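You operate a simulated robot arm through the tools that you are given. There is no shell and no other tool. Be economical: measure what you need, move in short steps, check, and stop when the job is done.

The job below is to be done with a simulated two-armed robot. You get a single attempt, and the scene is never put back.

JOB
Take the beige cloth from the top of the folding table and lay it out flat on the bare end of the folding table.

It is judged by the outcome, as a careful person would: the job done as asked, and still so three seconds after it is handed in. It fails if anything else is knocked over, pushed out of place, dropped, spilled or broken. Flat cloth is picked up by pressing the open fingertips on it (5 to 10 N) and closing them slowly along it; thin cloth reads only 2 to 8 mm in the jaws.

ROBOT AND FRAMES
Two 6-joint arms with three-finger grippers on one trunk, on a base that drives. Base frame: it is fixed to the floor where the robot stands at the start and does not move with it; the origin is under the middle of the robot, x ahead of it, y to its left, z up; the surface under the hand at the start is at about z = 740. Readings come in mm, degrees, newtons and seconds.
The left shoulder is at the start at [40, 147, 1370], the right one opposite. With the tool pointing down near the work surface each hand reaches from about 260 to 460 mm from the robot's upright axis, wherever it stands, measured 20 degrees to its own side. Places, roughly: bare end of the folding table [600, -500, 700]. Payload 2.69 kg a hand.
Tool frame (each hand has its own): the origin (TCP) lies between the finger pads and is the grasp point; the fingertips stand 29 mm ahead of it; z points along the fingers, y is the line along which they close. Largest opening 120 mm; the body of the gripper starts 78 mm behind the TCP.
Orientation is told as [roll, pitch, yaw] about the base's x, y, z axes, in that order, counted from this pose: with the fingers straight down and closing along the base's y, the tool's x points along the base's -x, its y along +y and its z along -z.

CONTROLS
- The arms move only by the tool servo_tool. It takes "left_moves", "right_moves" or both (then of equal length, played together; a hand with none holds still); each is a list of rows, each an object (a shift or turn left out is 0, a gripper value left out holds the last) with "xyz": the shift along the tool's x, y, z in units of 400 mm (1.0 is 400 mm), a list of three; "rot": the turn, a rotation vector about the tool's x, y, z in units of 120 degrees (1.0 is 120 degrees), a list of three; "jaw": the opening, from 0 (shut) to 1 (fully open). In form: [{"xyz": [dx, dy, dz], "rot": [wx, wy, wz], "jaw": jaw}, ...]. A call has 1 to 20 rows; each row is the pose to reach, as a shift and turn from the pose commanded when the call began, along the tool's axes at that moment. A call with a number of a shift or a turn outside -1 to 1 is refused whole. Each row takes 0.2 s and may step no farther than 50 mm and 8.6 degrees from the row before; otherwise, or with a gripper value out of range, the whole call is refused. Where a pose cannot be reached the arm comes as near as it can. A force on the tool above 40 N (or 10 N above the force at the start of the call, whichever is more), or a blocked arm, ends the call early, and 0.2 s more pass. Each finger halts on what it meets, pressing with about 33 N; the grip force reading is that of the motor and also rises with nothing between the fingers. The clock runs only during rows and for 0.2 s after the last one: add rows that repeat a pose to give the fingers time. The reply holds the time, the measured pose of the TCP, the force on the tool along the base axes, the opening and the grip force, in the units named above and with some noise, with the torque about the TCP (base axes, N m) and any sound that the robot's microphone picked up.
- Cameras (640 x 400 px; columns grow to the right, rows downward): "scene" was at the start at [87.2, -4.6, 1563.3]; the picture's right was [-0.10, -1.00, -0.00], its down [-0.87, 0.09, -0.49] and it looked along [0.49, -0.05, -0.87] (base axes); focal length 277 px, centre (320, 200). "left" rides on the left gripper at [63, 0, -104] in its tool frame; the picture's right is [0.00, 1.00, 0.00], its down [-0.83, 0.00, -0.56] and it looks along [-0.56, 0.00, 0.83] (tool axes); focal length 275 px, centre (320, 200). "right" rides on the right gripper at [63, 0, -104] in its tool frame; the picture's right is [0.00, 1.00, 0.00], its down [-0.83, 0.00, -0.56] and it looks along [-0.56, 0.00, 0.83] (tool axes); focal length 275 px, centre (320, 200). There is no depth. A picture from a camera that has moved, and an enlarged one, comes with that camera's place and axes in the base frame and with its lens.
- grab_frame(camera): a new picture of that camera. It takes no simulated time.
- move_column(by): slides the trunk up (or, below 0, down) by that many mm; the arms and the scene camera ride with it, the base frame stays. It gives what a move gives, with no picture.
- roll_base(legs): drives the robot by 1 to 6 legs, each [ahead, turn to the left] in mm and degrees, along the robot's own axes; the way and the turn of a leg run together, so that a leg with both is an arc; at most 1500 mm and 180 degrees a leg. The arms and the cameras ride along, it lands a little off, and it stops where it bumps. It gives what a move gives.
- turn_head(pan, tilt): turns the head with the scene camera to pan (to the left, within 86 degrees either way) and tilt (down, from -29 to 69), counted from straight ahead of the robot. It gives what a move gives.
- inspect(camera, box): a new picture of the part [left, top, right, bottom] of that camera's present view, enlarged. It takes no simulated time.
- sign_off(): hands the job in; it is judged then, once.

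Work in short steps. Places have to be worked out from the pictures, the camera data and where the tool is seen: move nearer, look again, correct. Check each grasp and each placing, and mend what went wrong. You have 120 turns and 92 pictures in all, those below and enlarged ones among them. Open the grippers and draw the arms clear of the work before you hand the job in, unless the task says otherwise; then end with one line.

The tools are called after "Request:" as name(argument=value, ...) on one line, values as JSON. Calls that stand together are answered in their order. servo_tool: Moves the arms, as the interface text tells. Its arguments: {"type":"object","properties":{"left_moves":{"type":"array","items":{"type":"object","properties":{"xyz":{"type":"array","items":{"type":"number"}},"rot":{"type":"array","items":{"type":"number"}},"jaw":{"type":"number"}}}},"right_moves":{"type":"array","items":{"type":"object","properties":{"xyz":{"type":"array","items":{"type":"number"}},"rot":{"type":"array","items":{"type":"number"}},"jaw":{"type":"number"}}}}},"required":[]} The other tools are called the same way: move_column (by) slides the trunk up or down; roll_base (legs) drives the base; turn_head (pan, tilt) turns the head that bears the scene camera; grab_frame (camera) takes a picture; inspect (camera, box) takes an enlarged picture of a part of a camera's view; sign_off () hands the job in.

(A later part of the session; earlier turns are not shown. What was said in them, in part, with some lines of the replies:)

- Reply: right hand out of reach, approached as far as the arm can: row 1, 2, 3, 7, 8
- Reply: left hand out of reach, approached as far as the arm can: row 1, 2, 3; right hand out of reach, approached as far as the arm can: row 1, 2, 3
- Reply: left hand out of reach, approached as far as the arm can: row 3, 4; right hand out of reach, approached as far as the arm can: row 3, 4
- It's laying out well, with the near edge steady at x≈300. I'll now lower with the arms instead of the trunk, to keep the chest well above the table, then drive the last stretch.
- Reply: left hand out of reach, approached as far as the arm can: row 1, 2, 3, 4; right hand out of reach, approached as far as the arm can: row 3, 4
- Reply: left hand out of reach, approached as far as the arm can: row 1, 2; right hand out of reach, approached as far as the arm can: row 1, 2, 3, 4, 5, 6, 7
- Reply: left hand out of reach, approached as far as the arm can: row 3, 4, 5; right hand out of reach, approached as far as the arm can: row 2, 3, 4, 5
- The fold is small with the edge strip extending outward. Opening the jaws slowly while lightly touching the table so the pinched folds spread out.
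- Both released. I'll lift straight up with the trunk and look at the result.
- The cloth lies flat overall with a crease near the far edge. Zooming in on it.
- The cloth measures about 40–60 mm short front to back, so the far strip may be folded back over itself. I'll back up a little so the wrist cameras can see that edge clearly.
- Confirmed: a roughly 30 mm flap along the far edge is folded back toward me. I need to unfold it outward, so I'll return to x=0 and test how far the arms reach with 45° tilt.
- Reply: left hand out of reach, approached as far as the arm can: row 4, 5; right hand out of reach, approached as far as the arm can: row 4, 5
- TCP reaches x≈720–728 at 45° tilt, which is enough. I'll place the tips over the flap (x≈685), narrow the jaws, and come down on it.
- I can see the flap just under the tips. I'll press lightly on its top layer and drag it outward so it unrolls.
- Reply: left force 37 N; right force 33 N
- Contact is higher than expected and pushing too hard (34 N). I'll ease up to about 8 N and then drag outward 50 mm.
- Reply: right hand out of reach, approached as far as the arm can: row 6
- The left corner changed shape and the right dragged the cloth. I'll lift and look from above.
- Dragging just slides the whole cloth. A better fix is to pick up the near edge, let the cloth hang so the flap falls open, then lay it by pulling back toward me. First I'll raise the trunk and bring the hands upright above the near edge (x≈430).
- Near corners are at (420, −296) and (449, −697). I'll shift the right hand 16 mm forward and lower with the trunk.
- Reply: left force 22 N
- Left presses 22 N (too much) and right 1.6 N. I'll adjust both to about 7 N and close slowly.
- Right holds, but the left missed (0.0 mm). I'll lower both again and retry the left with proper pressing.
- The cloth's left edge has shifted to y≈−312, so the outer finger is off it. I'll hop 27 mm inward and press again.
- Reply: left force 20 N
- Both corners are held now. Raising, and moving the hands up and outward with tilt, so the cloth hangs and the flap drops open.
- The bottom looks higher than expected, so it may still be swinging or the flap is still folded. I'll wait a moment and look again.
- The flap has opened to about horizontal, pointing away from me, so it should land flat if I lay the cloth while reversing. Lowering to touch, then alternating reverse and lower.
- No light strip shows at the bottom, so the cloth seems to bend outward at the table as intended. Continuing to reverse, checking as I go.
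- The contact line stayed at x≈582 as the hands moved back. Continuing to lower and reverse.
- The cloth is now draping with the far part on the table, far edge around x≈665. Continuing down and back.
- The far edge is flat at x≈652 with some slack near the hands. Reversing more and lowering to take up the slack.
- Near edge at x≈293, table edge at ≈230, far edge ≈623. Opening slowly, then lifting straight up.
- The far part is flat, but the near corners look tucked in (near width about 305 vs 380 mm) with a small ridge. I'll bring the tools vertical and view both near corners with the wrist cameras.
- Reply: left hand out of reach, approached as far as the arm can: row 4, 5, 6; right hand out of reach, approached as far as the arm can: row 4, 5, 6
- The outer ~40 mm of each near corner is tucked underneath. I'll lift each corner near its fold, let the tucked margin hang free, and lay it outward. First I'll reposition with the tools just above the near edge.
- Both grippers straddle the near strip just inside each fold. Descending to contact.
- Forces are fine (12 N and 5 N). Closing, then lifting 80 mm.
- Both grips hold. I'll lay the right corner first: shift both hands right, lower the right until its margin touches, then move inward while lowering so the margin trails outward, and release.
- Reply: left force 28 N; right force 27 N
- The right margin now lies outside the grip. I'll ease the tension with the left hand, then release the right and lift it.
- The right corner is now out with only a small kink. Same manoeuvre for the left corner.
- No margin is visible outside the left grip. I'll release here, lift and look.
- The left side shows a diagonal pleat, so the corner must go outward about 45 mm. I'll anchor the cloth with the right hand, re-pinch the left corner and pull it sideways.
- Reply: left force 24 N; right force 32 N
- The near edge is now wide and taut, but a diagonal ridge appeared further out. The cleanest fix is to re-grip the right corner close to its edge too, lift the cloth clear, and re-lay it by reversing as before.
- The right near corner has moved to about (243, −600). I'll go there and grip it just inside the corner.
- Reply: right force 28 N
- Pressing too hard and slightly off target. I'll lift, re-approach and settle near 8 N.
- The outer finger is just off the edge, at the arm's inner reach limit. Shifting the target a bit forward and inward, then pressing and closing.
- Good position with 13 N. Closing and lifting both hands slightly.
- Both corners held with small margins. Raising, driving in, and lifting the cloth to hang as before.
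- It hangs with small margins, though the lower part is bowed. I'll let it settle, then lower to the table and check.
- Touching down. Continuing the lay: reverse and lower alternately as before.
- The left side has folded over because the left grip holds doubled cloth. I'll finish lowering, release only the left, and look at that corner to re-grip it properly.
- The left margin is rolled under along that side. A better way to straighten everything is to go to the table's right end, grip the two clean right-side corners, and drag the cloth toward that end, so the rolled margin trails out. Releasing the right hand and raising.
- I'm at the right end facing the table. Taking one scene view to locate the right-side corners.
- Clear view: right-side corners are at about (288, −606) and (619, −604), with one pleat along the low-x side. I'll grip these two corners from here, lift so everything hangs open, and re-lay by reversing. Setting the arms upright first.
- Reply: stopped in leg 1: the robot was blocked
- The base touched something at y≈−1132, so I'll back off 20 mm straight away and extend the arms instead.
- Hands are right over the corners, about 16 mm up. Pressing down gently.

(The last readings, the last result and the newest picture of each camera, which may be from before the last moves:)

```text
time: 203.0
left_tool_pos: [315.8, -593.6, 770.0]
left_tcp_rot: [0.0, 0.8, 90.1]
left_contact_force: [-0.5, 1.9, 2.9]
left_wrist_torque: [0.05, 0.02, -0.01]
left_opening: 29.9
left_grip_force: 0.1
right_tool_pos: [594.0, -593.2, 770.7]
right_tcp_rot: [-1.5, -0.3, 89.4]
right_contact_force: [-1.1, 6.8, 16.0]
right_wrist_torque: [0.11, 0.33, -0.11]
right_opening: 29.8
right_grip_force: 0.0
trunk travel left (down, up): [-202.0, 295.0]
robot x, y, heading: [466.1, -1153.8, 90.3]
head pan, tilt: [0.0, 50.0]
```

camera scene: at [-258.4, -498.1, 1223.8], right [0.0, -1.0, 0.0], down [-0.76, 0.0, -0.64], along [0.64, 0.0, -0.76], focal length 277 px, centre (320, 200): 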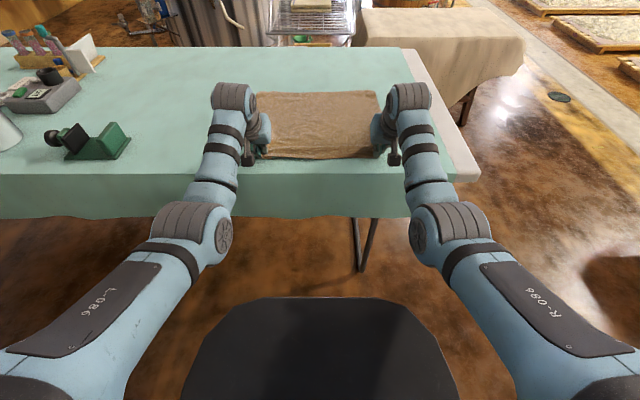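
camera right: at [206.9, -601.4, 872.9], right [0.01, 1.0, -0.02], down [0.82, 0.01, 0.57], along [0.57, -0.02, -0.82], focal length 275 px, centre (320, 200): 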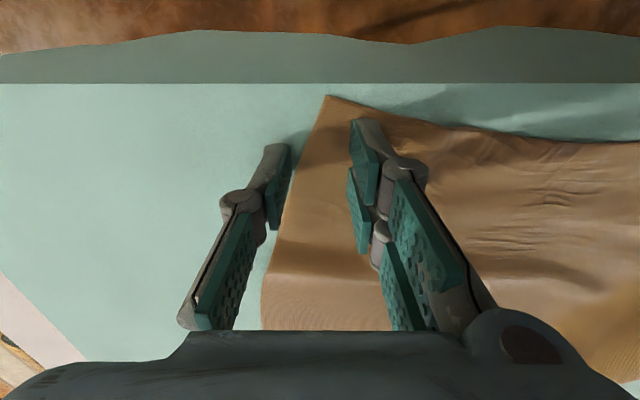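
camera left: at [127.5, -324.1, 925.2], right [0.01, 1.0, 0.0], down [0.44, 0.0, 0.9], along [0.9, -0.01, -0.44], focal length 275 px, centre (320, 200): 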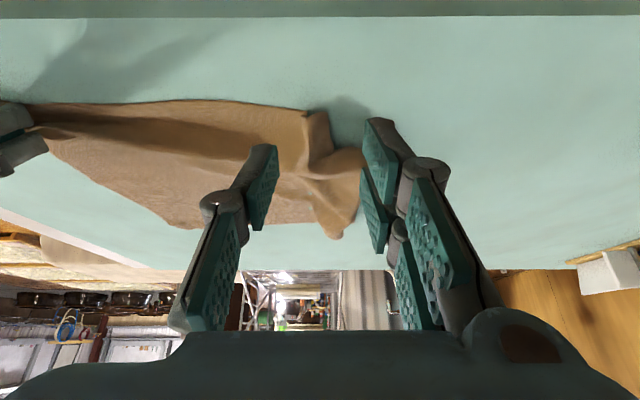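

Left needs a touch more pressure. Adjusting and closing both slowly, then a small lift.

Request:
servo_tool(left_moves=[{"xyz": [0, 0, 0.004]}, {"xyz": [0, 0, 0.004], "jaw": 0.21}, {"xyz": [0, 0, 0.004], "jaw": 0.17}, {"xyz": [0, 0, 0.004], "jaw": 0.13}, {"xyz": [0, 0, 0.004], "jaw": 0.09}, {"xyz": [0, 0, 0.004], "jaw": 0.05}, {"xyz": [0, 0, 0.004], "jaw": 0.02}, {"xyz": [0, 0, 0.004], "jaw": 0}, {"xyz": [0, 0, 0.004], "jaw": 0}, {"xyz": [0, 0, 0.004], "jaw": 0}, {"xyz": [0, 0, -0.03], "jaw": 0}, {"xyz": [0, 0, -0.08], "jaw": 0}], right_moves=[{"xyz": [0, 0, -0.002]}, {"xyz": [0, 0, -0.002], "jaw": 0.21}, {"xyz": [0, 0, -0.002], "jaw": 0.17}, {"xyz": [0, 0, -0.002], "jaw": 0.13}, {"xyz": [0, 0, -0.002], "jaw": 0.09}, {"xyz": [0, 0, -0.002], "jaw": 0.05}, {"xyz": [0, 0, -0.002], "jaw": 0.02}, {"xyz": [0, 0, -0.002], "jaw": 0}, {"xyz": [0, 0, -0.002], "jaw": 0}, {"xyz": [0, 0, -0.002], "jaw": 0}, {"xyz": [0, 0, -0.03], "jaw": 0}, {"xyz": [0, 0, -0.08], "jaw": 0}])

```text
time: 205.6
left_tool_pos: [314.9, -591.9, 798.4]
left_tcp_rot: [0.1, 0.9, 90.1]
left_contact_force: [0.6, 0.9, 0.4]
left_wrist_torque: [-0.01, -0.24, -0.03]
left_opening: 1.2
left_grip_force: 28.6
right_tool_pos: [592.7, -594.5, 800.3]
right_tcp_rot: [-1.5, -0.2, 89.3]
right_contact_force: [-0.1, -1.5, 0.7]
right_wrist_torque: [0.04, -0.1, 0.02]
right_opening: 1.9
right_grip_force: 29.6
trunk travel left (down, up): [-202.0, 295.0]
robot x, y, heading: [471.0, -1154.4, 89.9]
head pan, tilt: [0.0, 50.0]
```

Both read thin cloth (1.2 and 1.9 mm). Spreading the hands gently to tension the edge.

Request:
servo_tool(left_moves=[{"xyz": [0, 0.015, 0]}, {"xyz": [0, 0.03, 0]}, {"xyz": [0, 0.045, 0]}, {"xyz": [0, 0.045, 0]}], right_moves=[{"xyz": [0, -0.015, 0]}, {"xyz": [0, -0.03, 0]}, {"xyz": [0, -0.045, 0]}, {"xyz": [0, -0.045, 0]}])

```text
time: 206.6
left_tool_pos: [299.7, -590.0, 799.3]
left_tcp_rot: [-0.3, 0.9, 89.9]
left_contact_force: [30.7, 0.6, 0.3]
left_wrist_torque: [0.03, -0.81, 0.06]
left_opening: 2.0
left_grip_force: 30.6
right_tool_pos: [610.5, -593.6, 800.7]
right_tcp_rot: [-1.2, 0.0, 89.6]
right_contact_force: [-30.3, -0.6, -0.4]
right_wrist_torque: [0.0, 0.84, 0.22]
right_opening: 3.7
right_grip_force: 32.3
trunk travel left (down, up): [-202.0, 295.0]
robot x, y, heading: [468.5, -1153.2, 90.0]
head pan, tilt: [0.0, 50.0]
```

Both grips hold firmly at 310 mm spacing, so the edge is fully stretched. Easing slightly and lifting to hang.

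Request:
servo_tool(left_moves=[{"xyz": [0, -0.009, 0]}, {"xyz": [0, -0.009, 0]}], right_moves=[{"xyz": [0, 0.009, 0]}, {"xyz": [0, 0.009, 0]}])

Request:
move_column(by=150)

Request:
move_column(by=145)

Request:
servo_tool(left_moves=[{"xyz": [-0.035, 0, -0.015], "rot": [0, -0.042, 0]}, {"xyz": [-0.07, 0, -0.03], "rot": [0, -0.084, 0]}, {"xyz": [-0.105, 0, -0.045], "rot": [0, -0.125, 0]}, {"xyz": [-0.14, 0, -0.06], "rot": [0, -0.167, 0]}, {"xyz": [-0.175, 0, -0.075], "rot": [0, -0.209, 0]}, {"xyz": [-0.21, 0, -0.085], "rot": [0, -0.25, 0]}, {"xyz": [-0.21, 0, -0.085], "rot": [0, -0.25, 0]}, {"xyz": [-0.21, 0, -0.085], "rot": [0, -0.25, 0]}, {"xyz": [-0.21, 0, -0.085], "rot": [0, -0.25, 0]}, {"xyz": [-0.21, 0, -0.085], "rot": [0, -0.25, 0]}, {"xyz": [-0.21, 0, -0.085], "rot": [0, -0.25, 0]}, {"xyz": [-0.21, 0, -0.085], "rot": [0, -0.25, 0]}], right_moves=[{"xyz": [-0.035, 0, -0.015], "rot": [0, -0.042, 0]}, {"xyz": [-0.07, 0, -0.03], "rot": [0, -0.084, 0]}, {"xyz": [-0.105, 0, -0.045], "rot": [0, -0.125, 0]}, {"xyz": [-0.14, 0, -0.06], "rot": [0, -0.167, 0]}, {"xyz": [-0.175, 0, -0.075], "rot": [0, -0.209, 0]}, {"xyz": [-0.21, 0, -0.085], "rot": [0, -0.25, 0]}, {"xyz": [-0.21, 0, -0.085], "rot": [0, -0.25, 0]}, {"xyz": [-0.21, 0, -0.085], "rot": [0, -0.25, 0]}, {"xyz": [-0.21, 0, -0.085], "rot": [0, -0.25, 0]}, {"xyz": [-0.21, 0, -0.085], "rot": [0, -0.25, 0]}, {"xyz": [-0.21, 0, -0.085], "rot": [0, -0.25, 0]}, {"xyz": [-0.21, 0, -0.085], "rot": [0, -0.25, 0]}])

```text
time: 207.2
left_tool_pos: [301.2, -590.0, 798.4]
left_tcp_rot: [0.1, 0.9, 90.1]
left_contact_force: [23.3, 0.8, 0.5]
left_wrist_torque: [-0.03, -0.64, 0.04]
left_opening: 2.0
left_grip_force: 31.3
right_tool_pos: [607.5, -593.6, 801.3]
right_tcp_rot: [-1.4, -0.1, 89.5]
right_contact_force: [-22.7, 0.2, -0.8]
right_wrist_torque: [-0.02, 0.62, 0.12]
right_opening: 3.0
right_grip_force: 32.2
trunk travel left (down, up): [-202.0, 295.0]
robot x, y, heading: [468.6, -1150.7, 89.9]
head pan, tilt: [0.0, 50.0]
```

```text
time: 208.9
left_tool_pos: [301.6, -590.8, 947.9]
left_tcp_rot: [0.0, 0.8, 90.0]
left_contact_force: [21.8, 0.5, -0.2]
left_wrist_torque: [0.05, -0.62, 0.05]
left_opening: 1.9
left_grip_force: 31.0
right_tool_pos: [607.8, -593.9, 949.4]
right_tcp_rot: [-1.3, -0.1, 89.4]
right_contact_force: [-21.5, -0.4, -0.8]
right_wrist_torque: [-0.03, 0.63, 0.15]
right_opening: 2.6
right_grip_force: 32.0
trunk travel left (down, up): [-352.0, 145.0]
robot x, y, heading: [466.1, -1154.8, 90.0]
head pan, tilt: [0.0, 50.0]
```

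```text
time: 210.7
left_tool_pos: [301.4, -589.8, 1093.9]
left_tcp_rot: [0.0, 0.9, 90.0]
left_contact_force: [20.7, 0.3, -1.3]
left_wrist_torque: [0.01, -0.65, 0.01]
left_opening: 2.1
left_grip_force: 30.8
right_tool_pos: [607.1, -593.9, 1094.1]
right_tcp_rot: [-1.4, -0.2, 89.4]
right_contact_force: [-22.6, 0.3, 0.2]
right_wrist_torque: [-0.02, 0.62, 0.17]
right_opening: 3.0
right_grip_force: 31.6
trunk travel left (down, up): [-497.0, 0.0]
robot x, y, heading: [468.8, -1151.4, 89.7]
head pan, tilt: [0.0, 50.0]
```

```text
time: 213.3
left_tool_pos: [301.6, -505.6, 1126.4]
left_tcp_rot: [0.0, -29.1, 90.0]
left_contact_force: [20.3, 0.0, 0.3]
left_wrist_torque: [0.01, -0.54, -0.29]
left_opening: 1.8
left_grip_force: 31.3
right_tool_pos: [607.5, -510.1, 1129.0]
right_tcp_rot: [-1.6, -30.1, 90.3]
right_contact_force: [-21.1, -0.3, -0.6]
right_wrist_torque: [0.0, 0.48, 0.43]
right_opening: 3.0
right_grip_force: 32.0
trunk travel left (down, up): [-497.0, 0.0]
robot x, y, heading: [467.7, -1153.7, 90.2]
head pan, tilt: [0.0, 50.0]
```

Hanging under tension. One look to check the lower edge before laying.

Request:
inspect(camera="scene", box=[220, 110, 420, 250])

```text
2.86 times, centred on (320, 180) of scene
camera zoom: at [469.0, -1053.7, 1576.7], right [1.0, 0.0, 0.0], down [0.0, -0.77, -0.64], along [0.0, 0.64, -0.77], focal length 793 px, centre (320, 257)
```

zoom: 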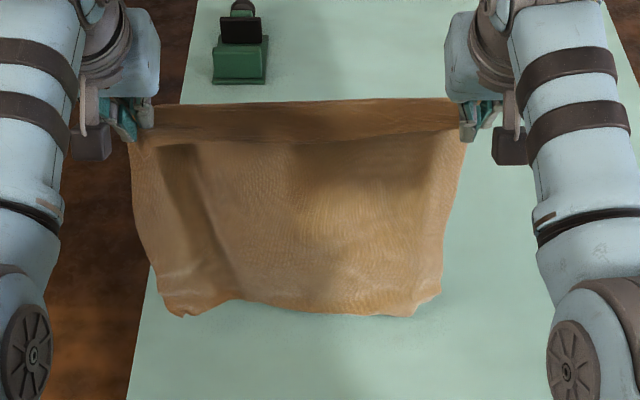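

The cloth has opened fully. To keep clear of the table's end, I'll extend the hands another 50 mm first, then lay it by reversing.

Request:
servo_tool(left_moves=[{"xyz": [-0.027, 0, 0.0156], "rot": [0, -0.031, 0]}, {"xyz": [-0.054, 0, 0.031], "rot": [0, -0.0625, 0]}, {"xyz": [-0.081, 0, 0.047], "rot": [0, -0.094, 0]}, {"xyz": [-0.108, 0, 0.0625], "rot": [0, -0.125, 0]}, {"xyz": [-0.108, 0, 0.0625], "rot": [0, -0.125, 0]}, {"xyz": [-0.108, 0, 0.0625], "rot": [0, -0.125, 0]}, {"xyz": [-0.108, 0, 0.0625], "rot": [0, -0.125, 0]}, {"xyz": [-0.108, 0, 0.0625], "rot": [0, -0.125, 0]}, {"xyz": [-0.108, 0, 0.0625], "rot": [0, -0.125, 0]}, {"xyz": [-0.108, 0, 0.0625], "rot": [0, -0.125, 0]}], right_moves=[{"xyz": [-0.027, 0, 0.0156], "rot": [0, -0.031, 0]}, {"xyz": [-0.054, 0, 0.031], "rot": [0, -0.0625, 0]}, {"xyz": [-0.081, 0, 0.047], "rot": [0, -0.094, 0]}, {"xyz": [-0.108, 0, 0.0625], "rot": [0, -0.125, 0]}, {"xyz": [-0.108, 0, 0.0625], "rot": [0, -0.125, 0]}, {"xyz": [-0.108, 0, 0.0625], "rot": [0, -0.125, 0]}, {"xyz": [-0.108, 0, 0.0625], "rot": [0, -0.125, 0]}, {"xyz": [-0.108, 0, 0.0625], "rot": [0, -0.125, 0]}, {"xyz": [-0.108, 0, 0.0625], "rot": [0, -0.125, 0]}, {"xyz": [-0.108, 0, 0.0625], "rot": [0, -0.125, 0]}])

Request:
move_column(by=-98)

```text
time: 215.5
left_tool_pos: [302.1, -455.1, 1124.3]
left_tcp_rot: [0.1, -44.1, 90.1]
left_contact_force: [23.6, -0.4, 0.1]
left_wrist_torque: [-0.03, -0.44, -0.43]
left_opening: 2.1
left_grip_force: 30.6
right_tool_pos: [608.2, -460.9, 1128.0]
right_tcp_rot: [-2.0, -45.1, 90.8]
right_contact_force: [-23.5, 0.4, -1.2]
right_wrist_torque: [-0.01, 0.39, 0.57]
right_opening: 2.8
right_grip_force: 32.3
trunk travel left (down, up): [-497.0, 0.0]
robot x, y, heading: [466.9, -1151.2, 89.7]
head pan, tilt: [0.0, 50.0]
```

```text
time: 216.8
left_tool_pos: [302.3, -454.9, 1027.4]
left_tcp_rot: [0.0, -44.0, 90.1]
left_contact_force: [22.0, 0.4, 0.7]
left_wrist_torque: [0.04, -0.46, -0.39]
left_opening: 2.0
left_grip_force: 31.5
right_tool_pos: [607.2, -460.1, 1030.8]
right_tcp_rot: [-2.0, -45.0, 90.9]
right_contact_force: [-23.6, -0.3, -0.4]
right_wrist_torque: [-0.01, 0.34, 0.54]
right_opening: 3.1
right_grip_force: 31.7
trunk travel left (down, up): [-399.0, 98.0]
robot x, y, heading: [468.8, -1154.2, 90.1]
head pan, tilt: [0.0, 50.0]
```

Touchdown height reached. Running the reverse-and-lower sequence.

Request:
roll_base(legs=[[-50, 0]])

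Request:
move_column(by=-50)

Request:
roll_base(legs=[[-90, 0]])

Request:
move_column(by=-60)

Request:
roll_base(legs=[[-80, 0]])

Request:
move_column(by=-45)

Request:
roll_base(legs=[[-55, 0]])

Request:
move_column(by=-45)

Request:
roll_base(legs=[[-55, 0]])

Request:
move_column(by=-42)

```text
time: 217.7
left_tool_pos: [302.6, -497.7, 1019.4]
left_tcp_rot: [-0.1, -43.7, 90.0]
left_contact_force: [23.2, 0.1, 0.3]
left_wrist_torque: [-0.02, -0.53, -0.42]
left_opening: 2.1
left_grip_force: 30.4
right_tool_pos: [608.4, -502.6, 1025.0]
right_tcp_rot: [-2.0, -44.7, 90.8]
right_contact_force: [-23.0, 1.2, -0.7]
right_wrist_torque: [-0.02, 0.4, 0.56]
right_opening: 3.0
right_grip_force: 32.2
trunk travel left (down, up): [-399.0, 98.0]
robot x, y, heading: [469.7, -1201.6, 89.9]
head pan, tilt: [0.0, 50.0]
```

```text
time: 218.6
left_tool_pos: [302.7, -506.0, 977.3]
left_tcp_rot: [-0.1, -44.2, 90.0]
left_contact_force: [19.4, -0.1, 0.0]
left_wrist_torque: [0.01, -0.36, -0.38]
left_opening: 2.5
left_grip_force: 31.6
right_tool_pos: [607.7, -511.2, 980.6]
right_tcp_rot: [-1.9, -45.3, 90.8]
right_contact_force: [-19.6, 0.1, -1.1]
right_wrist_torque: [-0.03, 0.29, 0.5]
right_opening: 2.6
right_grip_force: 31.7
trunk travel left (down, up): [-349.0, 148.0]
robot x, y, heading: [470.8, -1202.2, 89.9]
head pan, tilt: [0.0, 50.0]
```

```text
time: 219.7
left_tool_pos: [303.7, -589.7, 972.4]
left_tcp_rot: [-0.1, -43.8, 90.0]
left_contact_force: [22.3, -0.4, 0.2]
left_wrist_torque: [0.01, -0.41, -0.4]
left_opening: 2.2
left_grip_force: 31.8
right_tool_pos: [607.1, -594.3, 976.4]
right_tcp_rot: [-2.0, -44.8, 90.9]
right_contact_force: [-21.4, 0.7, -1.8]
right_wrist_torque: [-0.05, 0.33, 0.49]
right_opening: 2.9
right_grip_force: 31.9
trunk travel left (down, up): [-349.0, 148.0]
robot x, y, heading: [466.8, -1291.8, 89.9]
head pan, tilt: [0.0, 50.0]
```

```text
time: 220.7
left_tool_pos: [304.2, -593.8, 916.2]
left_tcp_rot: [-0.2, -44.1, 89.9]
left_contact_force: [19.7, 0.2, 0.1]
left_wrist_torque: [-0.01, -0.35, -0.34]
left_opening: 2.1
left_grip_force: 31.1
right_tool_pos: [607.2, -598.7, 920.7]
right_tcp_rot: [-1.9, -45.2, 90.8]
right_contact_force: [-18.3, -0.8, -0.1]
right_wrist_torque: [-0.05, 0.3, 0.45]
right_opening: 2.7
right_grip_force: 31.7
trunk travel left (down, up): [-289.0, 208.0]
robot x, y, heading: [464.2, -1291.8, 90.1]
head pan, tilt: [0.0, 50.0]
```

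```text
time: 221.8
left_tool_pos: [303.3, -671.2, 914.3]
left_tcp_rot: [-0.2, -43.9, 90.0]
left_contact_force: [19.8, -0.1, -0.7]
left_wrist_torque: [-0.02, -0.39, -0.39]
left_opening: 2.3
left_grip_force: 31.6
right_tool_pos: [607.4, -675.5, 918.4]
right_tcp_rot: [-1.9, -44.8, 90.8]
right_contact_force: [-20.3, 0.2, -0.9]
right_wrist_torque: [-0.04, 0.36, 0.5]
right_opening: 2.7
right_grip_force: 31.7
trunk travel left (down, up): [-289.0, 208.0]
robot x, y, heading: [469.7, -1372.5, 90.2]
head pan, tilt: [0.0, 50.0]
```

```text
time: 222.7
left_tool_pos: [303.8, -673.8, 873.5]
left_tcp_rot: [-0.2, -44.2, 90.1]
left_contact_force: [17.7, -0.7, 0.7]
left_wrist_torque: [0.0, -0.35, -0.36]
left_opening: 2.2
left_grip_force: 30.5
right_tool_pos: [607.1, -678.9, 876.3]
right_tcp_rot: [-1.8, -45.1, 90.7]
right_contact_force: [-16.9, -0.6, -1.0]
right_wrist_torque: [-0.01, 0.27, 0.43]
right_opening: 2.4
right_grip_force: 31.6
trunk travel left (down, up): [-244.0, 253.0]
robot x, y, heading: [467.3, -1372.5, 90.1]
head pan, tilt: [0.0, 50.0]
```

```text
time: 223.6
left_tool_pos: [303.3, -725.8, 870.4]
left_tcp_rot: [-0.3, -43.9, 90.0]
left_contact_force: [19.6, -0.1, -0.3]
left_wrist_torque: [0.03, -0.39, -0.35]
left_opening: 2.2
left_grip_force: 32.0
right_tool_pos: [607.5, -731.0, 874.5]
right_tcp_rot: [-1.8, -44.9, 90.7]
right_contact_force: [-19.4, -0.2, -0.4]
right_wrist_torque: [-0.03, 0.31, 0.49]
right_opening: 2.6
right_grip_force: 32.2
trunk travel left (down, up): [-244.0, 253.0]
robot x, y, heading: [468.3, -1427.8, 90.1]
head pan, tilt: [0.0, 50.0]
```

```text
time: 224.5
left_tool_pos: [305.2, -728.3, 828.7]
left_tcp_rot: [-0.4, -44.1, 90.0]
left_contact_force: [17.3, 0.2, 1.1]
left_wrist_torque: [-0.02, -0.35, -0.34]
left_opening: 2.2
left_grip_force: 30.8
right_tool_pos: [607.6, -733.5, 831.2]
right_tcp_rot: [-1.9, -45.0, 90.8]
right_contact_force: [-17.0, -0.3, -1.5]
right_wrist_torque: [-0.04, 0.2, 0.39]
right_opening: 2.7
right_grip_force: 31.8
trunk travel left (down, up): [-199.0, 298.0]
robot x, y, heading: [467.4, -1424.3, 90.0]
head pan, tilt: [0.0, 50.0]
```

```text
time: 225.4
left_tool_pos: [303.6, -783.0, 826.4]
left_tcp_rot: [-0.3, -43.9, 90.0]
left_contact_force: [17.4, 0.2, -0.3]
left_wrist_torque: [0.0, -0.34, -0.31]
left_opening: 2.8
left_grip_force: 32.1
right_tool_pos: [607.1, -786.9, 829.1]
right_tcp_rot: [-1.8, -45.0, 90.7]
right_contact_force: [-17.5, -0.8, -0.4]
right_wrist_torque: [0.02, 0.27, 0.46]
right_opening: 2.6
right_grip_force: 32.0
trunk travel left (down, up): [-199.0, 298.0]
robot x, y, heading: [467.6, -1480.5, 90.1]
head pan, tilt: [0.0, 50.0]
```

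```text
time: 226.3
left_tool_pos: [303.5, -782.1, 786.2]
left_tcp_rot: [-0.2, -44.1, 90.0]
left_contact_force: [16.7, -0.8, 1.4]
left_wrist_torque: [0.03, -0.33, -0.3]
left_opening: 2.0
left_grip_force: 32.0
right_tool_pos: [606.6, -788.6, 788.1]
right_tcp_rot: [-1.7, -45.1, 90.7]
right_contact_force: [-16.2, -0.7, -0.5]
right_wrist_torque: [0.01, 0.21, 0.38]
right_opening: 2.5
right_grip_force: 32.2
trunk travel left (down, up): [-157.0, 340.0]
robot x, y, heading: [466.9, -1481.3, 89.8]
head pan, tilt: [0.0, 50.0]
```

Nearly down. A last slight pull to take up slack, ease the sideways tension, touch down and release slowly.

Request:
roll_base(legs=[[-18, 0]])

Request:
move_column(by=-9)

Request:
servo_tool(left_moves=[{"xyz": [0, -0.006, 0]}, {"xyz": [0, -0.012, 0]}, {"xyz": [0, -0.012, 0], "jaw": 0.03}, {"xyz": [0, -0.012, 0], "jaw": 0.06}, {"xyz": [0, -0.012, 0], "jaw": 0.1}, {"xyz": [0, -0.012, 0], "jaw": 0.14}, {"xyz": [0, -0.012, 0], "jaw": 0.18}, {"xyz": [0, -0.012, 0], "jaw": 0.22}, {"xyz": [0, -0.012, 0], "jaw": 0.26}, {"xyz": [0, -0.012, 0], "jaw": 0.3}, {"xyz": [0, -0.012, 0], "jaw": 0.3}], right_moves=[{"xyz": [0, 0.006, 0]}, {"xyz": [0, 0.012, 0]}, {"xyz": [0, 0.012, 0], "jaw": 0.03}, {"xyz": [0, 0.012, 0], "jaw": 0.06}, {"xyz": [0, 0.012, 0], "jaw": 0.1}, {"xyz": [0, 0.012, 0], "jaw": 0.14}, {"xyz": [0, 0.012, 0], "jaw": 0.18}, {"xyz": [0, 0.012, 0], "jaw": 0.22}, {"xyz": [0, 0.012, 0], "jaw": 0.26}, {"xyz": [0, 0.012, 0], "jaw": 0.3}, {"xyz": [0, 0.012, 0], "jaw": 0.3}])

Request:
move_column(by=150)

Request:
roll_base(legs=[[-150, 0]])

Request:
move_column(by=190)

```text
time: 227.1
left_tool_pos: [304.3, -798.8, 784.2]
left_tcp_rot: [-0.3, -44.1, 90.0]
left_contact_force: [16.9, 0.2, 1.1]
left_wrist_torque: [0.0, -0.37, -0.32]
left_opening: 2.5
left_grip_force: 32.5
right_tool_pos: [607.2, -804.7, 787.0]
right_tcp_rot: [-1.7, -45.0, 90.7]
right_contact_force: [-18.2, 0.6, -0.8]
right_wrist_torque: [0.01, 0.27, 0.42]
right_opening: 2.6
right_grip_force: 31.9
trunk travel left (down, up): [-157.0, 340.0]
robot x, y, heading: [466.9, -1502.4, 89.8]
head pan, tilt: [0.0, 50.0]
```

```text
time: 227.6
left_tool_pos: [303.8, -801.0, 775.7]
left_tcp_rot: [-0.3, -44.0, 89.9]
left_contact_force: [13.2, 0.1, 0.2]
left_wrist_torque: [-0.01, -0.32, -0.25]
left_opening: 2.7
left_grip_force: 32.8
right_tool_pos: [606.3, -806.2, 779.3]
right_tcp_rot: [-1.5, -45.0, 90.8]
right_contact_force: [-13.5, 0.2, -0.5]
right_wrist_torque: [-0.02, 0.21, 0.31]
right_opening: 2.7
right_grip_force: 31.8
trunk travel left (down, up): [-148.0, 349.0]
robot x, y, heading: [467.7, -1498.5, 90.1]
head pan, tilt: [0.0, 50.0]
```

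```text
time: 230.0
left_tool_pos: [308.9, -799.6, 776.0]
left_tcp_rot: [-0.3, -44.0, 90.0]
left_contact_force: [0.2, -0.1, 0.7]
left_wrist_torque: [0.01, 0.0, -0.02]
left_opening: 36.5
left_grip_force: 0.0
right_tool_pos: [603.5, -805.1, 778.9]
right_tcp_rot: [-1.7, -45.0, 90.7]
right_contact_force: [0.4, 0.6, 0.9]
right_wrist_torque: [0.0, -0.03, -0.01]
right_opening: 35.9
right_grip_force: 0.0
trunk travel left (down, up): [-148.0, 349.0]
robot x, y, heading: [467.1, -1498.9, 89.9]
head pan, tilt: [0.0, 50.0]
```

```text
time: 231.8
left_tool_pos: [308.4, -800.2, 924.1]
left_tcp_rot: [-0.3, -44.0, 90.0]
left_contact_force: [-0.6, 0.5, -0.2]
left_wrist_torque: [0.0, 0.03, 0.02]
left_opening: 36.1
left_grip_force: 0.0
right_tool_pos: [602.6, -805.3, 929.0]
right_tcp_rot: [-1.8, -45.0, 90.8]
right_contact_force: [0.3, -0.6, -0.4]
right_wrist_torque: [0.01, -0.02, 0.01]
right_opening: 36.1
right_grip_force: 0.2
trunk travel left (down, up): [-298.0, 199.0]
robot x, y, heading: [465.1, -1497.7, 89.8]
head pan, tilt: [0.0, 50.0]
```

```text
time: 233.2
left_tool_pos: [308.8, -951.3, 923.6]
left_tcp_rot: [-0.2, -44.0, 90.1]
left_contact_force: [0.3, -0.6, -0.4]
left_wrist_torque: [-0.01, 0.0, -0.03]
left_opening: 35.9
left_grip_force: 0.0
right_tool_pos: [602.7, -955.2, 926.8]
right_tcp_rot: [-1.9, -45.0, 90.7]
right_contact_force: [-0.4, -0.6, -0.2]
right_wrist_torque: [-0.02, 0.0, 0.02]
right_opening: 35.9
right_grip_force: 0.0
trunk travel left (down, up): [-298.0, 199.0]
robot x, y, heading: [466.7, -1646.6, 90.0]
head pan, tilt: [0.0, 50.0]
```

```text
time: 235.2
left_tool_pos: [308.9, -953.0, 1115.9]
left_tcp_rot: [-0.4, -44.2, 90.2]
left_contact_force: [0.4, 0.4, 0.3]
left_wrist_torque: [0.01, -0.01, -0.01]
left_opening: 36.1
left_grip_force: 0.0
right_tool_pos: [601.3, -956.7, 1119.0]
right_tcp_rot: [-1.8, -45.0, 90.7]
right_contact_force: [-0.5, 0.8, 0.6]
right_wrist_torque: [0.01, 0.0, 0.0]
right_opening: 36.3
right_grip_force: 0.2
trunk travel left (down, up): [-488.0, 9.0]
robot x, y, heading: [467.4, -1647.1, 89.9]
head pan, tilt: [0.0, 50.0]
```

Released and backed well clear. Inspecting the result.

Request:
inspect(camera="scene", box=[250, 115, 390, 203])

```text
4.55 times, centred on (320, 159) of scene
camera zoom: at [468.7, -1550.4, 1568.5], right [1.0, 0.0, 0.0], down [0.0, -0.77, -0.64], along [0.0, 0.64, -0.77], focal length 1261 px, centre (320, 386)
```

zoom: 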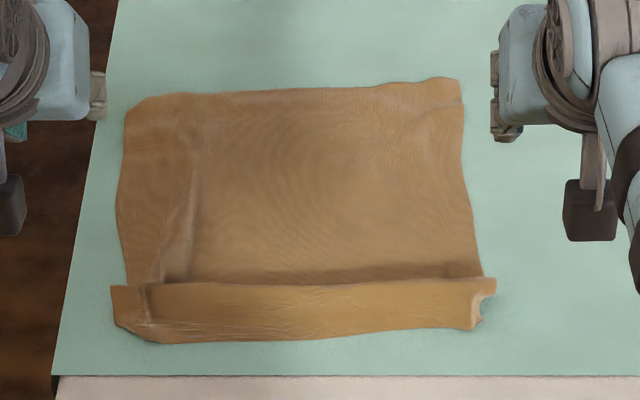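

Very close: the body is flat, but the gripped strip (y≈−745 to −803) flopped back over on top, with its free edge facing away from me. I'll hook that free edge with spread, upright fingers skimming the cloth and sweep it back toward me. Setting the arms upright with jaws wide.

Request:
move_column(by=9)

Request:
servo_tool(left_moves=[{"xyz": [0.097, -0.01, 0.007], "rot": [0, 0.0375, 0], "jaw": 0.4}, {"xyz": [0.194, -0.02, 0.0145], "rot": [0, 0.075, 0], "jaw": 0.55}, {"xyz": [0.291, -0.03, 0.022], "rot": [0, 0.1125, 0], "jaw": 0.7}, {"xyz": [0.388, -0.04, 0.029], "rot": [0, 0.15, 0], "jaw": 0.83}, {"xyz": [0.485, -0.05, 0.036], "rot": [0, 0.1875, 0]}, {"xyz": [0.582, -0.06, 0.0435], "rot": [0, 0.225, 0]}, {"xyz": [0.679, -0.07, 0.051], "rot": [0, 0.2625, 0]}, {"xyz": [0.776, -0.08, 0.058], "rot": [0, 0.3, 0]}, {"xyz": [0.873, -0.09, 0.065], "rot": [0, 0.3375, 0]}, {"xyz": [0.97, -0.1025, 0.0725], "rot": [0, 0.375, 0]}, {"xyz": [0.97, -0.1025, 0.0725], "rot": [0, 0.375, 0]}], right_moves=[{"xyz": [0.097, 0.01, 0.007], "rot": [0, 0.0375, 0], "jaw": 0.4}, {"xyz": [0.194, 0.02, 0.0145], "rot": [0, 0.075, 0], "jaw": 0.55}, {"xyz": [0.291, 0.03, 0.022], "rot": [0, 0.1125, 0], "jaw": 0.7}, {"xyz": [0.388, 0.04, 0.029], "rot": [0, 0.15, 0], "jaw": 0.83}, {"xyz": [0.485, 0.05, 0.036], "rot": [0, 0.1875, 0]}, {"xyz": [0.582, 0.06, 0.0435], "rot": [0, 0.225, 0]}, {"xyz": [0.679, 0.07, 0.051], "rot": [0, 0.2625, 0]}, {"xyz": [0.776, 0.08, 0.058], "rot": [0, 0.3, 0]}, {"xyz": [0.873, 0.09, 0.065], "rot": [0, 0.3375, 0]}, {"xyz": [0.97, 0.1025, 0.0725], "rot": [0, 0.375, 0]}, {"xyz": [0.97, 0.1025, 0.0725], "rot": [0, 0.375, 0]}])

Request:
roll_base(legs=[[400, 0]])

```text
time: 235.8
left_tool_pos: [308.2, -952.6, 1124.9]
left_tcp_rot: [-0.3, -44.1, 90.2]
left_contact_force: [0.1, -0.9, -0.6]
left_wrist_torque: [0.0, 0.0, 0.01]
left_opening: 35.8
left_grip_force: 0.0
right_tool_pos: [600.7, -956.6, 1128.2]
right_tcp_rot: [-1.7, -45.1, 90.7]
right_contact_force: [0.5, -0.3, -0.3]
right_wrist_torque: [0.03, 0.0, -0.01]
right_opening: 35.9
right_grip_force: 0.1
trunk travel left (down, up): [-497.0, 0.0]
robot x, y, heading: [465.4, -1653.2, 90.0]
head pan, tilt: [0.0, 50.0]
```

```text
time: 238.2
left_tool_pos: [351.1, -1211.6, 832.9]
left_tcp_rot: [-0.2, 1.1, 89.9]
left_contact_force: [0.4, -0.5, -0.6]
left_wrist_torque: [0.01, 0.0, -0.01]
left_opening: 99.6
left_grip_force: 0.1
right_tool_pos: [564.4, -1210.5, 830.6]
right_tcp_rot: [-1.2, -0.1, 89.5]
right_contact_force: [-0.7, -0.6, -0.3]
right_wrist_torque: [0.0, -0.01, -0.02]
right_opening: 99.5
right_grip_force: 0.1
trunk travel left (down, up): [-497.0, 0.0]
robot x, y, heading: [465.5, -1650.1, 89.9]
head pan, tilt: [0.0, 50.0]
```

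```text
time: 240.7
left_tool_pos: [351.8, -810.1, 833.5]
left_tcp_rot: [-0.3, 0.8, 89.8]
left_contact_force: [-0.3, 0.6, 0.2]
left_wrist_torque: [-0.01, 0.0, -0.04]
left_opening: 99.5
left_grip_force: 0.0
right_tool_pos: [565.5, -808.9, 831.5]
right_tcp_rot: [-1.2, -0.3, 89.4]
right_contact_force: [0.1, -0.3, 0.6]
right_wrist_torque: [0.03, 0.02, 0.02]
right_opening: 99.4
right_grip_force: 0.0
trunk travel left (down, up): [-497.0, 0.0]
robot x, y, heading: [466.9, -1249.8, 89.8]
head pan, tilt: [0.0, 50.0]
```

Driving the last 90 mm to put the fingers just beyond the free edge, then descending to skim height.

Request:
roll_base(legs=[[90, 0]])

Request:
servo_tool(left_moves=[{"xyz": [0, 0, 0.06]}, {"xyz": [0, 0, 0.12]}, {"xyz": [0, 0, 0.145]}, {"xyz": [0, 0, 0.15]}, {"xyz": [0, 0, 0.15]}], right_moves=[{"xyz": [0, 0, 0.06]}, {"xyz": [0, 0, 0.12]}, {"xyz": [0, 0, 0.14]}, {"xyz": [0, 0, 0.145]}, {"xyz": [0, 0, 0.145]}])

```text
time: 241.8
left_tool_pos: [351.2, -726.6, 837.4]
left_tcp_rot: [-0.3, 0.2, 89.8]
left_contact_force: [0.0, -1.5, -0.1]
left_wrist_torque: [0.08, 0.01, 0.0]
left_opening: 99.5
left_grip_force: 0.1
right_tool_pos: [564.8, -726.3, 835.2]
right_tcp_rot: [-1.3, -0.7, 89.4]
right_contact_force: [0.0, -0.4, 0.0]
right_wrist_torque: [0.1, 0.0, -0.02]
right_opening: 99.6
right_grip_force: 0.1
trunk travel left (down, up): [-497.0, 0.0]
robot x, y, heading: [466.5, -1156.2, 90.0]
head pan, tilt: [0.0, 50.0]
```

```text
time: 243.0
left_tool_pos: [345.4, -734.6, 790.1]
left_tcp_rot: [-0.2, 0.9, 89.8]
left_contact_force: [-0.7, -0.5, 0.1]
left_wrist_torque: [-0.01, -0.02, 0.02]
left_opening: 99.8
left_grip_force: 0.0
left hand out of reach, approached as far as the arm can: row 2, 3, 4, 5
right_tool_pos: [573.9, -736.4, 791.2]
right_tcp_rot: [-1.2, -0.1, 89.5]
right_contact_force: [-0.6, 1.0, 0.1]
right_wrist_torque: [0.03, 0.0, 0.01]
right_opening: 99.5
right_grip_force: 0.1
right hand out of reach, approached as far as the arm can: row 1, 2, 3, 4, 5
trunk travel left (down, up): [-497.0, 0.0]
robot x, y, heading: [469.5, -1162.6, 89.8]
head pan, tilt: [0.0, 50.0]
```

At full trunk height the arms can't reach down that far out. I'll raise the hands and lower the trunk instead.

Request:
servo_tool(left_moves=[{"xyz": [0, 0, 0.1]}, {"xyz": [0, 0, 0.05]}, {"xyz": [0, 0, 0.0]}, {"xyz": [0, 0, -0.02]}, {"xyz": [0, 0, -0.02]}], right_moves=[{"xyz": [0, 0, 0.1]}, {"xyz": [0, 0, 0.05]}, {"xyz": [0, 0, 0.0]}, {"xyz": [0, 0, -0.02]}, {"xyz": [0, 0, -0.02]}])

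```text
time: 244.2
left_tool_pos: [346.5, -734.0, 794.2]
left_tcp_rot: [-0.2, 1.1, 89.9]
left_contact_force: [-0.9, 1.2, -0.4]
left_wrist_torque: [0.01, 0.02, -0.01]
left_opening: 99.8
left_grip_force: 0.0
left hand out of reach, approached as far as the arm can: row 1, 2
right_tool_pos: [573.2, -736.6, 800.3]
right_tcp_rot: [-1.1, 0.1, 89.4]
right_contact_force: [0.0, 0.1, 0.3]
right_wrist_torque: [0.0, 0.0, -0.01]
right_opening: 99.8
right_grip_force: 0.1
right hand out of reach, approached as far as the arm can: row 1, 2
trunk travel left (down, up): [-497.0, 0.0]
robot x, y, heading: [472.2, -1155.5, 90.0]
head pan, tilt: [0.0, 50.0]
```

Request:
servo_tool(left_moves=[{"xyz": [0, 0, -0.06]}, {"xyz": [-0.015, -0.006, -0.1]}, {"xyz": [-0.035, -0.012, -0.115]}, {"xyz": [-0.035, -0.012, -0.115]}], right_moves=[{"xyz": [0, 0, -0.06]}, {"xyz": [-0.015, 0.012, -0.1]}, {"xyz": [-0.035, 0.0275, -0.1]}, {"xyz": [-0.035, 0.0275, -0.1]}])

Request:
move_column(by=-58)

```text
time: 245.2
left_tool_pos: [354.3, -703.2, 831.1]
left_tcp_rot: [-0.3, 1.0, 89.8]
left_contact_force: [0.2, 0.1, 0.1]
left_wrist_torque: [0.0, 0.02, 0.02]
left_opening: 99.7
left_grip_force: 0.0
left hand out of reach, approached as far as the arm can: row 1, 2, 3, 4
right_tool_pos: [560.7, -721.0, 840.1]
right_tcp_rot: [-1.2, -0.2, 89.5]
right_contact_force: [0.2, 0.8, 0.7]
right_wrist_torque: [0.01, 0.02, -0.02]
right_opening: 99.7
right_grip_force: 0.1
trunk travel left (down, up): [-497.0, 0.0]
robot x, y, heading: [467.2, -1156.1, 90.0]
head pan, tilt: [0.0, 50.0]
```

```text
time: 246.2
left_tool_pos: [354.7, -704.9, 774.3]
left_tcp_rot: [-0.2, 0.9, 89.8]
left_contact_force: [-0.5, 0.0, -0.4]
left_wrist_torque: [0.0, 0.02, 0.0]
left_opening: 99.6
left_grip_force: 0.1
right_tool_pos: [562.2, -722.2, 783.4]
right_tcp_rot: [-1.2, -0.1, 89.5]
right_contact_force: [0.3, 1.2, 0.8]
right_wrist_torque: [0.01, -0.02, 0.01]
right_opening: 99.2
right_grip_force: 0.0
trunk travel left (down, up): [-439.0, 58.0]
robot x, y, heading: [466.5, -1158.1, 89.9]
head pan, tilt: [0.0, 50.0]
```

Both hands are at skim height beyond the free edge. Sweeping toward me with the arms, keeping the tips just above the cloth.

Request:
servo_tool(left_moves=[{"xyz": [0, 0, 0.004]}, {"xyz": [0.03, 0, 0.005]}, {"xyz": [0.06, 0, 0.005]}, {"xyz": [0.09, 0, 0.005]}, {"xyz": [0.12, 0, 0.005]}, {"xyz": [0.15, 0, 0.005]}, {"xyz": [0.18, 0, 0.004]}, {"xyz": [0.21, 0, 0.002]}, {"xyz": [0.24, 0, 0.0]}, {"xyz": [0.24, 0, 0.0]}], right_moves=[{"xyz": [0, 0, 0.026]}, {"xyz": [0.01, 0, 0.026]}, {"xyz": [0.02, 0, 0.026]}, {"xyz": [0.05, 0, 0.026]}, {"xyz": [0.08, 0, 0.026]}, {"xyz": [0.11, 0, 0.026]}, {"xyz": [0.14, 0, 0.025]}, {"xyz": [0.17, 0, 0.023]}, {"xyz": [0.2, 0, 0.021]}, {"xyz": [0.2, 0, 0.021]}])

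```text
time: 247.4
left_tool_pos: [358.9, -716.4, 765.6]
left_tcp_rot: [0.1, -1.0, 89.7]
left_contact_force: [-10.2, 0.1, 66.0]
left_wrist_torque: [-0.82, 1.31, -0.28]
left_opening: 80.6
left_grip_force: 31.7
left hand out of reach, approached as far as the arm can: row 2, 3, 4, 5
right_tool_pos: [578.9, -739.1, 783.4]
right_tcp_rot: [-2.4, -2.3, 89.0]
right_contact_force: [-0.8, -0.4, 0.7]
right_wrist_torque: [0.01, 0.02, 0.02]
right_opening: 99.4
right_grip_force: 0.1
trunk travel left (down, up): [-439.0, 58.0]
robot x, y, heading: [469.3, -1158.0, 90.0]
head pan, tilt: [0.0, 50.0]
stopped in row 5 (left hand): the force on the tool passed its limit at 51 N (the readings are from after the stop); the commanded pose is now the measured one
```

The left arm hit its reach limit and pressed down, so I'll lift it right away. I'll do the sweep with the base instead, arms fixed.

Request:
servo_tool(left_moves=[{"xyz": [0, 0, -0.02]}, {"xyz": [0, 0, -0.05], "jaw": 0.83}, {"xyz": [0, 0, -0.05]}], right_moves=[{"xyz": [0, 0, 0]}, {"xyz": [0, 0, -0.005]}, {"xyz": [0, 0, -0.005]}])

```text
time: 248.2
left_tool_pos: [362.8, -708.9, 770.9]
left_tcp_rot: [0.0, 0.2, 89.7]
left_contact_force: [0.0, -0.2, -0.2]
left_wrist_torque: [-0.01, 0.02, 0.01]
left_opening: 99.5
left_grip_force: 0.0
left hand out of reach, approached as far as the arm can: row 1, 2, 3
right_tool_pos: [579.1, -733.8, 784.1]
right_tcp_rot: [-2.5, -2.0, 88.9]
right_contact_force: [1.4, 0.4, -0.2]
right_wrist_torque: [0.01, 0.02, -0.02]
right_opening: 99.4
right_grip_force: 0.2
trunk travel left (down, up): [-439.0, 58.0]
robot x, y, heading: [472.2, -1161.0, 89.9]
head pan, tilt: [0.0, 50.0]
```

Request:
servo_tool(left_moves=[{"xyz": [0, 0, -0.08]}, {"xyz": [0.01, 0.01, -0.16]}, {"xyz": [0.02, 0.02, -0.24]}, {"xyz": [0.0325, 0.0325, -0.26]}, {"xyz": [0.0325, 0.0325, -0.26]}], right_moves=[{"xyz": [0, 0, -0.08]}, {"xyz": [-0.01, 0.01, -0.16], "rot": [0.01, 0.01, 0]}, {"xyz": [-0.02, 0.02, -0.22], "rot": [0.02, 0.015, 0]}, {"xyz": [-0.03, 0.035, -0.225], "rot": [0.02, 0.015, 0]}, {"xyz": [-0.03, 0.035, -0.225], "rot": [0.02, 0.015, 0]}])

Request:
move_column(by=-85)

```text
time: 249.6
left_tool_pos: [365.2, -662.2, 839.5]
left_tcp_rot: [-0.1, 0.4, 89.9]
left_contact_force: [0.6, 0.0, -0.4]
left_wrist_torque: [-0.01, 0.0, 0.0]
left_opening: 99.6
left_grip_force: 0.0
left hand out of reach, approached as far as the arm can: row 1, 2, 3, 4, 5
right_tool_pos: [610.3, -720.9, 865.7]
right_tcp_rot: [-9.2, -0.2, 86.4]
right_contact_force: [-0.3, 0.7, -1.0]
right_wrist_torque: [-0.01, -0.01, -0.03]
right_opening: 99.6
right_grip_force: 0.1
trunk travel left (down, up): [-439.0, 58.0]
robot x, y, heading: [465.4, -1157.2, 89.8]
head pan, tilt: [0.0, 50.0]
stopped in row 5 (right hand): the arm was blocked; the commanded pose is now the measured one
```

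```text
time: 250.9
left_tool_pos: [364.5, -659.3, 765.0]
left_tcp_rot: [0.1, -1.5, 89.7]
left_contact_force: [-6.7, -0.4, 72.4]
left_wrist_torque: [-1.01, 0.79, -0.28]
left_opening: 75.1
left_grip_force: 31.4
right_tool_pos: [612.3, -727.7, 783.1]
right_tcp_rot: [-9.2, -0.7, 86.4]
right_contact_force: [0.8, -0.2, 0.9]
right_wrist_torque: [0.03, 0.03, -0.02]
right_opening: 99.5
right_grip_force: 0.1
trunk travel left (down, up): [-354.0, 144.0]
robot x, y, heading: [473.3, -1156.3, 90.1]
head pan, tilt: [0.0, 50.0]
stopped: the force on the tool passed its limit at 48 N (the readings are from after the stop); the commanded pose is now the measured one
```

The arms' inner reach limit is the problem at this distance. I'll raise, back the robot up so the hands work at a comfortable radius, and straighten the right hand.

Request:
move_column(by=100)

Request:
roll_base(legs=[[-90, 0]])

Request:
servo_tool(left_moves=[{"xyz": [-0.02, 0.005, -0.02], "jaw": 0.83}, {"xyz": [-0.04, 0.01, -0.03]}, {"xyz": [-0.055, 0.02, -0.04]}, {"xyz": [-0.055, 0.03, -0.04]}, {"xyz": [-0.055, 0.03, -0.04]}, {"xyz": [-0.055, 0.03, -0.04]}], right_moves=[{"xyz": [-0.06, 0.02, 0], "rot": [-0.02, 0, -0.008]}, {"xyz": [-0.12, 0.04, 0], "rot": [-0.04, 0, -0.016]}, {"xyz": [-0.18, 0.07, 0], "rot": [-0.06, 0, -0.024]}, {"xyz": [-0.22, 0.1, 0], "rot": [-0.0767, 0, -0.03]}, {"xyz": [-0.225, 0.12, 0], "rot": [-0.0767, 0, -0.03]}, {"xyz": [-0.225, 0.12, 0], "rot": [-0.0767, 0, -0.03]}])

```text
time: 252.2
left_tool_pos: [363.8, -658.3, 857.7]
left_tcp_rot: [0.0, -0.3, 89.7]
left_contact_force: [0.4, -1.5, -0.4]
left_wrist_torque: [-0.01, 0.0, 0.02]
left_opening: 99.6
left_grip_force: 0.0
right_tool_pos: [610.3, -721.7, 880.8]
right_tcp_rot: [-9.2, -0.1, 86.6]
right_contact_force: [0.0, 0.1, -0.8]
right_wrist_torque: [0.01, -0.01, -0.01]
right_opening: 99.8
right_grip_force: 0.0
trunk travel left (down, up): [-454.0, 44.0]
robot x, y, heading: [467.7, -1157.2, 89.9]
head pan, tilt: [0.0, 50.0]
```

```text
time: 253.3
left_tool_pos: [363.9, -743.3, 852.9]
left_tcp_rot: [0.1, 0.3, 89.7]
left_contact_force: [0.1, 1.0, -0.4]
left_wrist_torque: [0.01, 0.01, -0.02]
left_opening: 99.5
left_grip_force: 0.1
right_tool_pos: [610.1, -804.4, 876.3]
right_tcp_rot: [-9.3, 0.3, 86.5]
right_contact_force: [-0.1, 0.1, -0.2]
right_wrist_torque: [-0.03, -0.03, -0.05]
right_opening: 99.6
right_grip_force: 0.1
trunk travel left (down, up): [-454.0, 44.0]
robot x, y, heading: [468.6, -1250.0, 89.5]
head pan, tilt: [0.0, 50.0]
```

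```text
time: 254.7
left_tool_pos: [350.1, -732.7, 876.9]
left_tcp_rot: [0.0, -0.2, 89.8]
left_contact_force: [-0.3, -1.1, 1.2]
left_wrist_torque: [0.0, 0.03, -0.02]
left_opening: 99.5
left_grip_force: 0.0
left hand out of reach, approached as far as the arm can: row 2, 3, 4, 5, 6
right_tool_pos: [573.9, -736.2, 879.9]
right_tcp_rot: [-0.1, 0.0, 90.0]
right_contact_force: [0.1, 0.9, 0.9]
right_wrist_torque: [0.02, -0.02, -0.01]
right_opening: 99.6
right_grip_force: 0.1
right hand out of reach, approached as far as the arm can: row 4, 5, 6
trunk travel left (down, up): [-454.0, 44.0]
robot x, y, heading: [466.8, -1248.0, 90.0]
head pan, tilt: [0.0, 50.0]
```

Both hands are upright and aligned. Moving 12 mm forward, lowering to skim height, then sweeping toward me with short base moves.

Request:
roll_base(legs=[[12, 0]])

Request:
move_column(by=-95)

Request:
move_column(by=-8)

```text
time: 255.4
left_tool_pos: [349.3, -723.6, 877.2]
left_tcp_rot: [0.0, -0.4, 89.7]
left_contact_force: [-0.6, 0.3, 0.5]
left_wrist_torque: [0.03, 0.03, 0.0]
left_opening: 99.5
left_grip_force: 0.0
right_tool_pos: [575.0, -726.4, 880.2]
right_tcp_rot: [0.0, 0.0, 90.1]
right_contact_force: [0.2, -0.4, 0.7]
right_wrist_torque: [0.01, 0.0, 0.0]
right_opening: 99.6
right_grip_force: 0.0
trunk travel left (down, up): [-454.0, 44.0]
robot x, y, heading: [467.9, -1235.4, 90.1]
head pan, tilt: [0.0, 50.0]
```

```text
time: 256.7
left_tool_pos: [350.7, -721.0, 779.3]
left_tcp_rot: [0.0, -0.4, 89.9]
left_contact_force: [-0.4, 0.3, 0.2]
left_wrist_torque: [-0.01, 0.0, -0.01]
left_opening: 99.6
left_grip_force: 0.0
right_tool_pos: [574.8, -724.7, 784.0]
right_tcp_rot: [0.0, 0.1, 90.1]
right_contact_force: [0.1, -0.3, 0.3]
right_wrist_torque: [0.02, 0.03, 0.03]
right_opening: 99.6
right_grip_force: 0.0
trunk travel left (down, up): [-359.0, 139.0]
robot x, y, heading: [470.0, -1232.5, 89.5]
head pan, tilt: [0.0, 50.0]
```

```text
time: 257.3
left_tool_pos: [350.8, -722.8, 771.0]
left_tcp_rot: [0.0, -0.2, 89.8]
left_contact_force: [0.5, 0.0, -0.7]
left_wrist_torque: [0.02, -0.01, -0.03]
left_opening: 99.7
left_grip_force: 0.0
right_tool_pos: [575.1, -724.1, 776.0]
right_tcp_rot: [-0.1, 0.1, 90.0]
right_contact_force: [0.2, 0.1, -0.4]
right_wrist_torque: [0.0, 0.01, 0.0]
right_opening: 99.8
right_grip_force: 0.0
trunk travel left (down, up): [-351.0, 147.0]
robot x, y, heading: [470.0, -1235.0, 90.0]
head pan, tilt: [0.0, 50.0]
```

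Leveling the two hands to about 774, then sweeping back 120 mm in short legs.

Request:
servo_tool(left_moves=[{"xyz": [0, 0, -0.006]}, {"xyz": [0, 0, -0.006]}], right_moves=[{"xyz": [0, 0, 0.005]}, {"xyz": [0, 0, 0.005]}])

Request:
roll_base(legs=[[-15, 0], [-15, 0], [-15, 0], [-15, 0]])

Request:
roll_base(legs=[[-15, 0], [-15, 0], [-15, 0], [-12, 0]])

```text
time: 257.9
left_tool_pos: [349.9, -721.0, 774.5]
left_tcp_rot: [0.1, -0.2, 89.8]
left_contact_force: [0.0, 0.2, -0.6]
left_wrist_torque: [0.02, 0.02, 0.01]
left_opening: 99.3
left_grip_force: 0.0
right_tool_pos: [574.6, -724.1, 772.8]
right_tcp_rot: [0.1, 0.2, 90.0]
right_contact_force: [0.2, -1.1, -0.2]
right_wrist_torque: [-0.03, -0.04, 0.05]
right_opening: 99.4
right_grip_force: 0.1
trunk travel left (down, up): [-351.0, 147.0]
robot x, y, heading: [472.2, -1234.2, 89.6]
head pan, tilt: [0.0, 50.0]
```

```text
time: 259.8
left_tool_pos: [349.8, -780.3, 773.3]
left_tcp_rot: [0.1, -0.1, 89.8]
left_contact_force: [0.5, 0.5, -0.2]
left_wrist_torque: [-0.02, 0.01, 0.0]
left_opening: 99.7
left_grip_force: 0.2
right_tool_pos: [574.0, -783.4, 770.8]
right_tcp_rot: [-0.1, 0.4, 90.0]
right_contact_force: [-0.1, 0.6, -0.4]
right_wrist_torque: [-0.03, -0.01, 0.0]
right_opening: 99.5
right_grip_force: 0.1
trunk travel left (down, up): [-351.0, 147.0]
robot x, y, heading: [468.5, -1293.6, 89.9]
head pan, tilt: [0.0, 50.0]
```

```text
time: 261.6
left_tool_pos: [351.0, -837.0, 774.3]
left_tcp_rot: [-0.1, -0.2, 89.8]
left_contact_force: [-0.3, -0.1, -1.3]
left_wrist_torque: [-0.04, 0.0, -0.04]
left_opening: 99.7
left_grip_force: 0.1
right_tool_pos: [575.3, -840.0, 772.5]
right_tcp_rot: [-0.1, 0.3, 90.1]
right_contact_force: [0.1, 0.2, 0.6]
right_wrist_torque: [-0.04, 0.0, 0.01]
right_opening: 99.5
right_grip_force: 0.0
trunk travel left (down, up): [-351.0, 147.0]
robot x, y, heading: [471.5, -1353.2, 90.2]
head pan, tilt: [0.0, 50.0]
```

Sweep done with no force. Lifting, backing away and spreading the arms aside for the final picture.

Request:
move_column(by=147)

Request:
roll_base(legs=[[-250, 0]])

Request:
servo_tool(left_moves=[{"xyz": [0, 0.1, 0]}, {"xyz": [0, 0.2, 0]}, {"xyz": [0, 0.3, 0]}, {"xyz": [0, 0.4, 0]}, {"xyz": [0, 0.48, 0]}, {"xyz": [0, 0.48, 0]}], right_moves=[{"xyz": [0, -0.1, 0]}, {"xyz": [0, -0.2, 0]}, {"xyz": [0, -0.3, 0]}, {"xyz": [0, -0.4, 0]}, {"xyz": [0, -0.48, 0]}, {"xyz": [0, -0.48, 0]}])

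```text
time: 263.4
left_tool_pos: [349.9, -836.9, 920.5]
left_tcp_rot: [0.0, -0.2, 89.8]
left_contact_force: [-0.7, 0.4, 0.5]
left_wrist_torque: [0.01, 0.01, -0.02]
left_opening: 99.3
left_grip_force: 0.1
right_tool_pos: [574.8, -841.1, 920.3]
right_tcp_rot: [-0.1, 0.2, 89.9]
right_contact_force: [-0.1, -1.0, -0.6]
right_wrist_torque: [-0.02, 0.02, 0.02]
right_opening: 99.4
right_grip_force: 0.1
trunk travel left (down, up): [-497.0, 0.0]
robot x, y, heading: [465.8, -1348.6, 90.3]
head pan, tilt: [0.0, 50.0]
```

```text
time: 265.2
left_tool_pos: [350.1, -1086.4, 918.2]
left_tcp_rot: [0.0, 0.1, 89.7]
left_contact_force: [0.0, 0.0, -0.1]
left_wrist_torque: [-0.03, 0.0, 0.02]
left_opening: 99.7
left_grip_force: 0.2
right_tool_pos: [574.6, -1088.2, 917.2]
right_tcp_rot: [-0.1, 0.4, 90.1]
right_contact_force: [0.3, 0.1, -1.0]
right_wrist_torque: [-0.03, -0.01, 0.0]
right_opening: 99.7
right_grip_force: 0.0
trunk travel left (down, up): [-497.0, 0.0]
robot x, y, heading: [465.5, -1598.9, 89.8]
head pan, tilt: [0.0, 50.0]
```

```text
time: 266.6
left_tool_pos: [157.6, -1087.4, 921.3]
left_tcp_rot: [0.1, -0.2, 89.8]
left_contact_force: [-0.8, 1.1, -0.5]
left_wrist_torque: [0.0, -0.01, -0.03]
left_opening: 99.5
left_grip_force: 0.1
right_tool_pos: [767.5, -1091.8, 919.9]
right_tcp_rot: [0.0, 0.1, 89.9]
right_contact_force: [-0.6, -0.4, 0.2]
right_wrist_torque: [0.0, -0.02, 0.0]
right_opening: 99.6
right_grip_force: 0.1
trunk travel left (down, up): [-497.0, 0.0]
robot x, y, heading: [467.0, -1598.0, 90.0]
head pan, tilt: [0.0, 50.0]
```

Taking the last picture.

Request:
inspect(camera="scene", box=[250, 125, 390, 225])

```text
4.00 times, centred on (320, 175) of scene
camera zoom: at [468.8, -1502.4, 1576.7], right [1.0, 0.0, 0.0], down [0.0, -0.77, -0.64], along [0.0, 0.64, -0.77], focal length 1110 px, centre (320, 300)
```

zoom: 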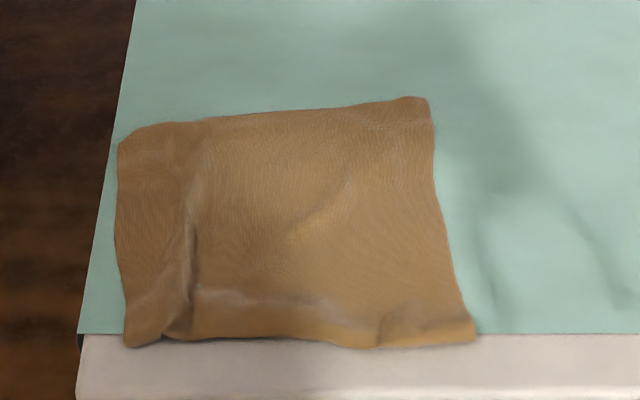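

No pictures are left. The last one shows the strip unfolded and the cloth spread out on the bare end with shallow creases. The grippers are open and the arms are clear, so I'm handing in.

Request:
sign_off()

```text
The job is handed in.
```

The beige cloth is spread out on the bare end of the folding table, with a few shallow creases and its near edge about 10 mm over the white strip at the table's end; while lining up, the base bumped something at that end once and I backed off straight away.
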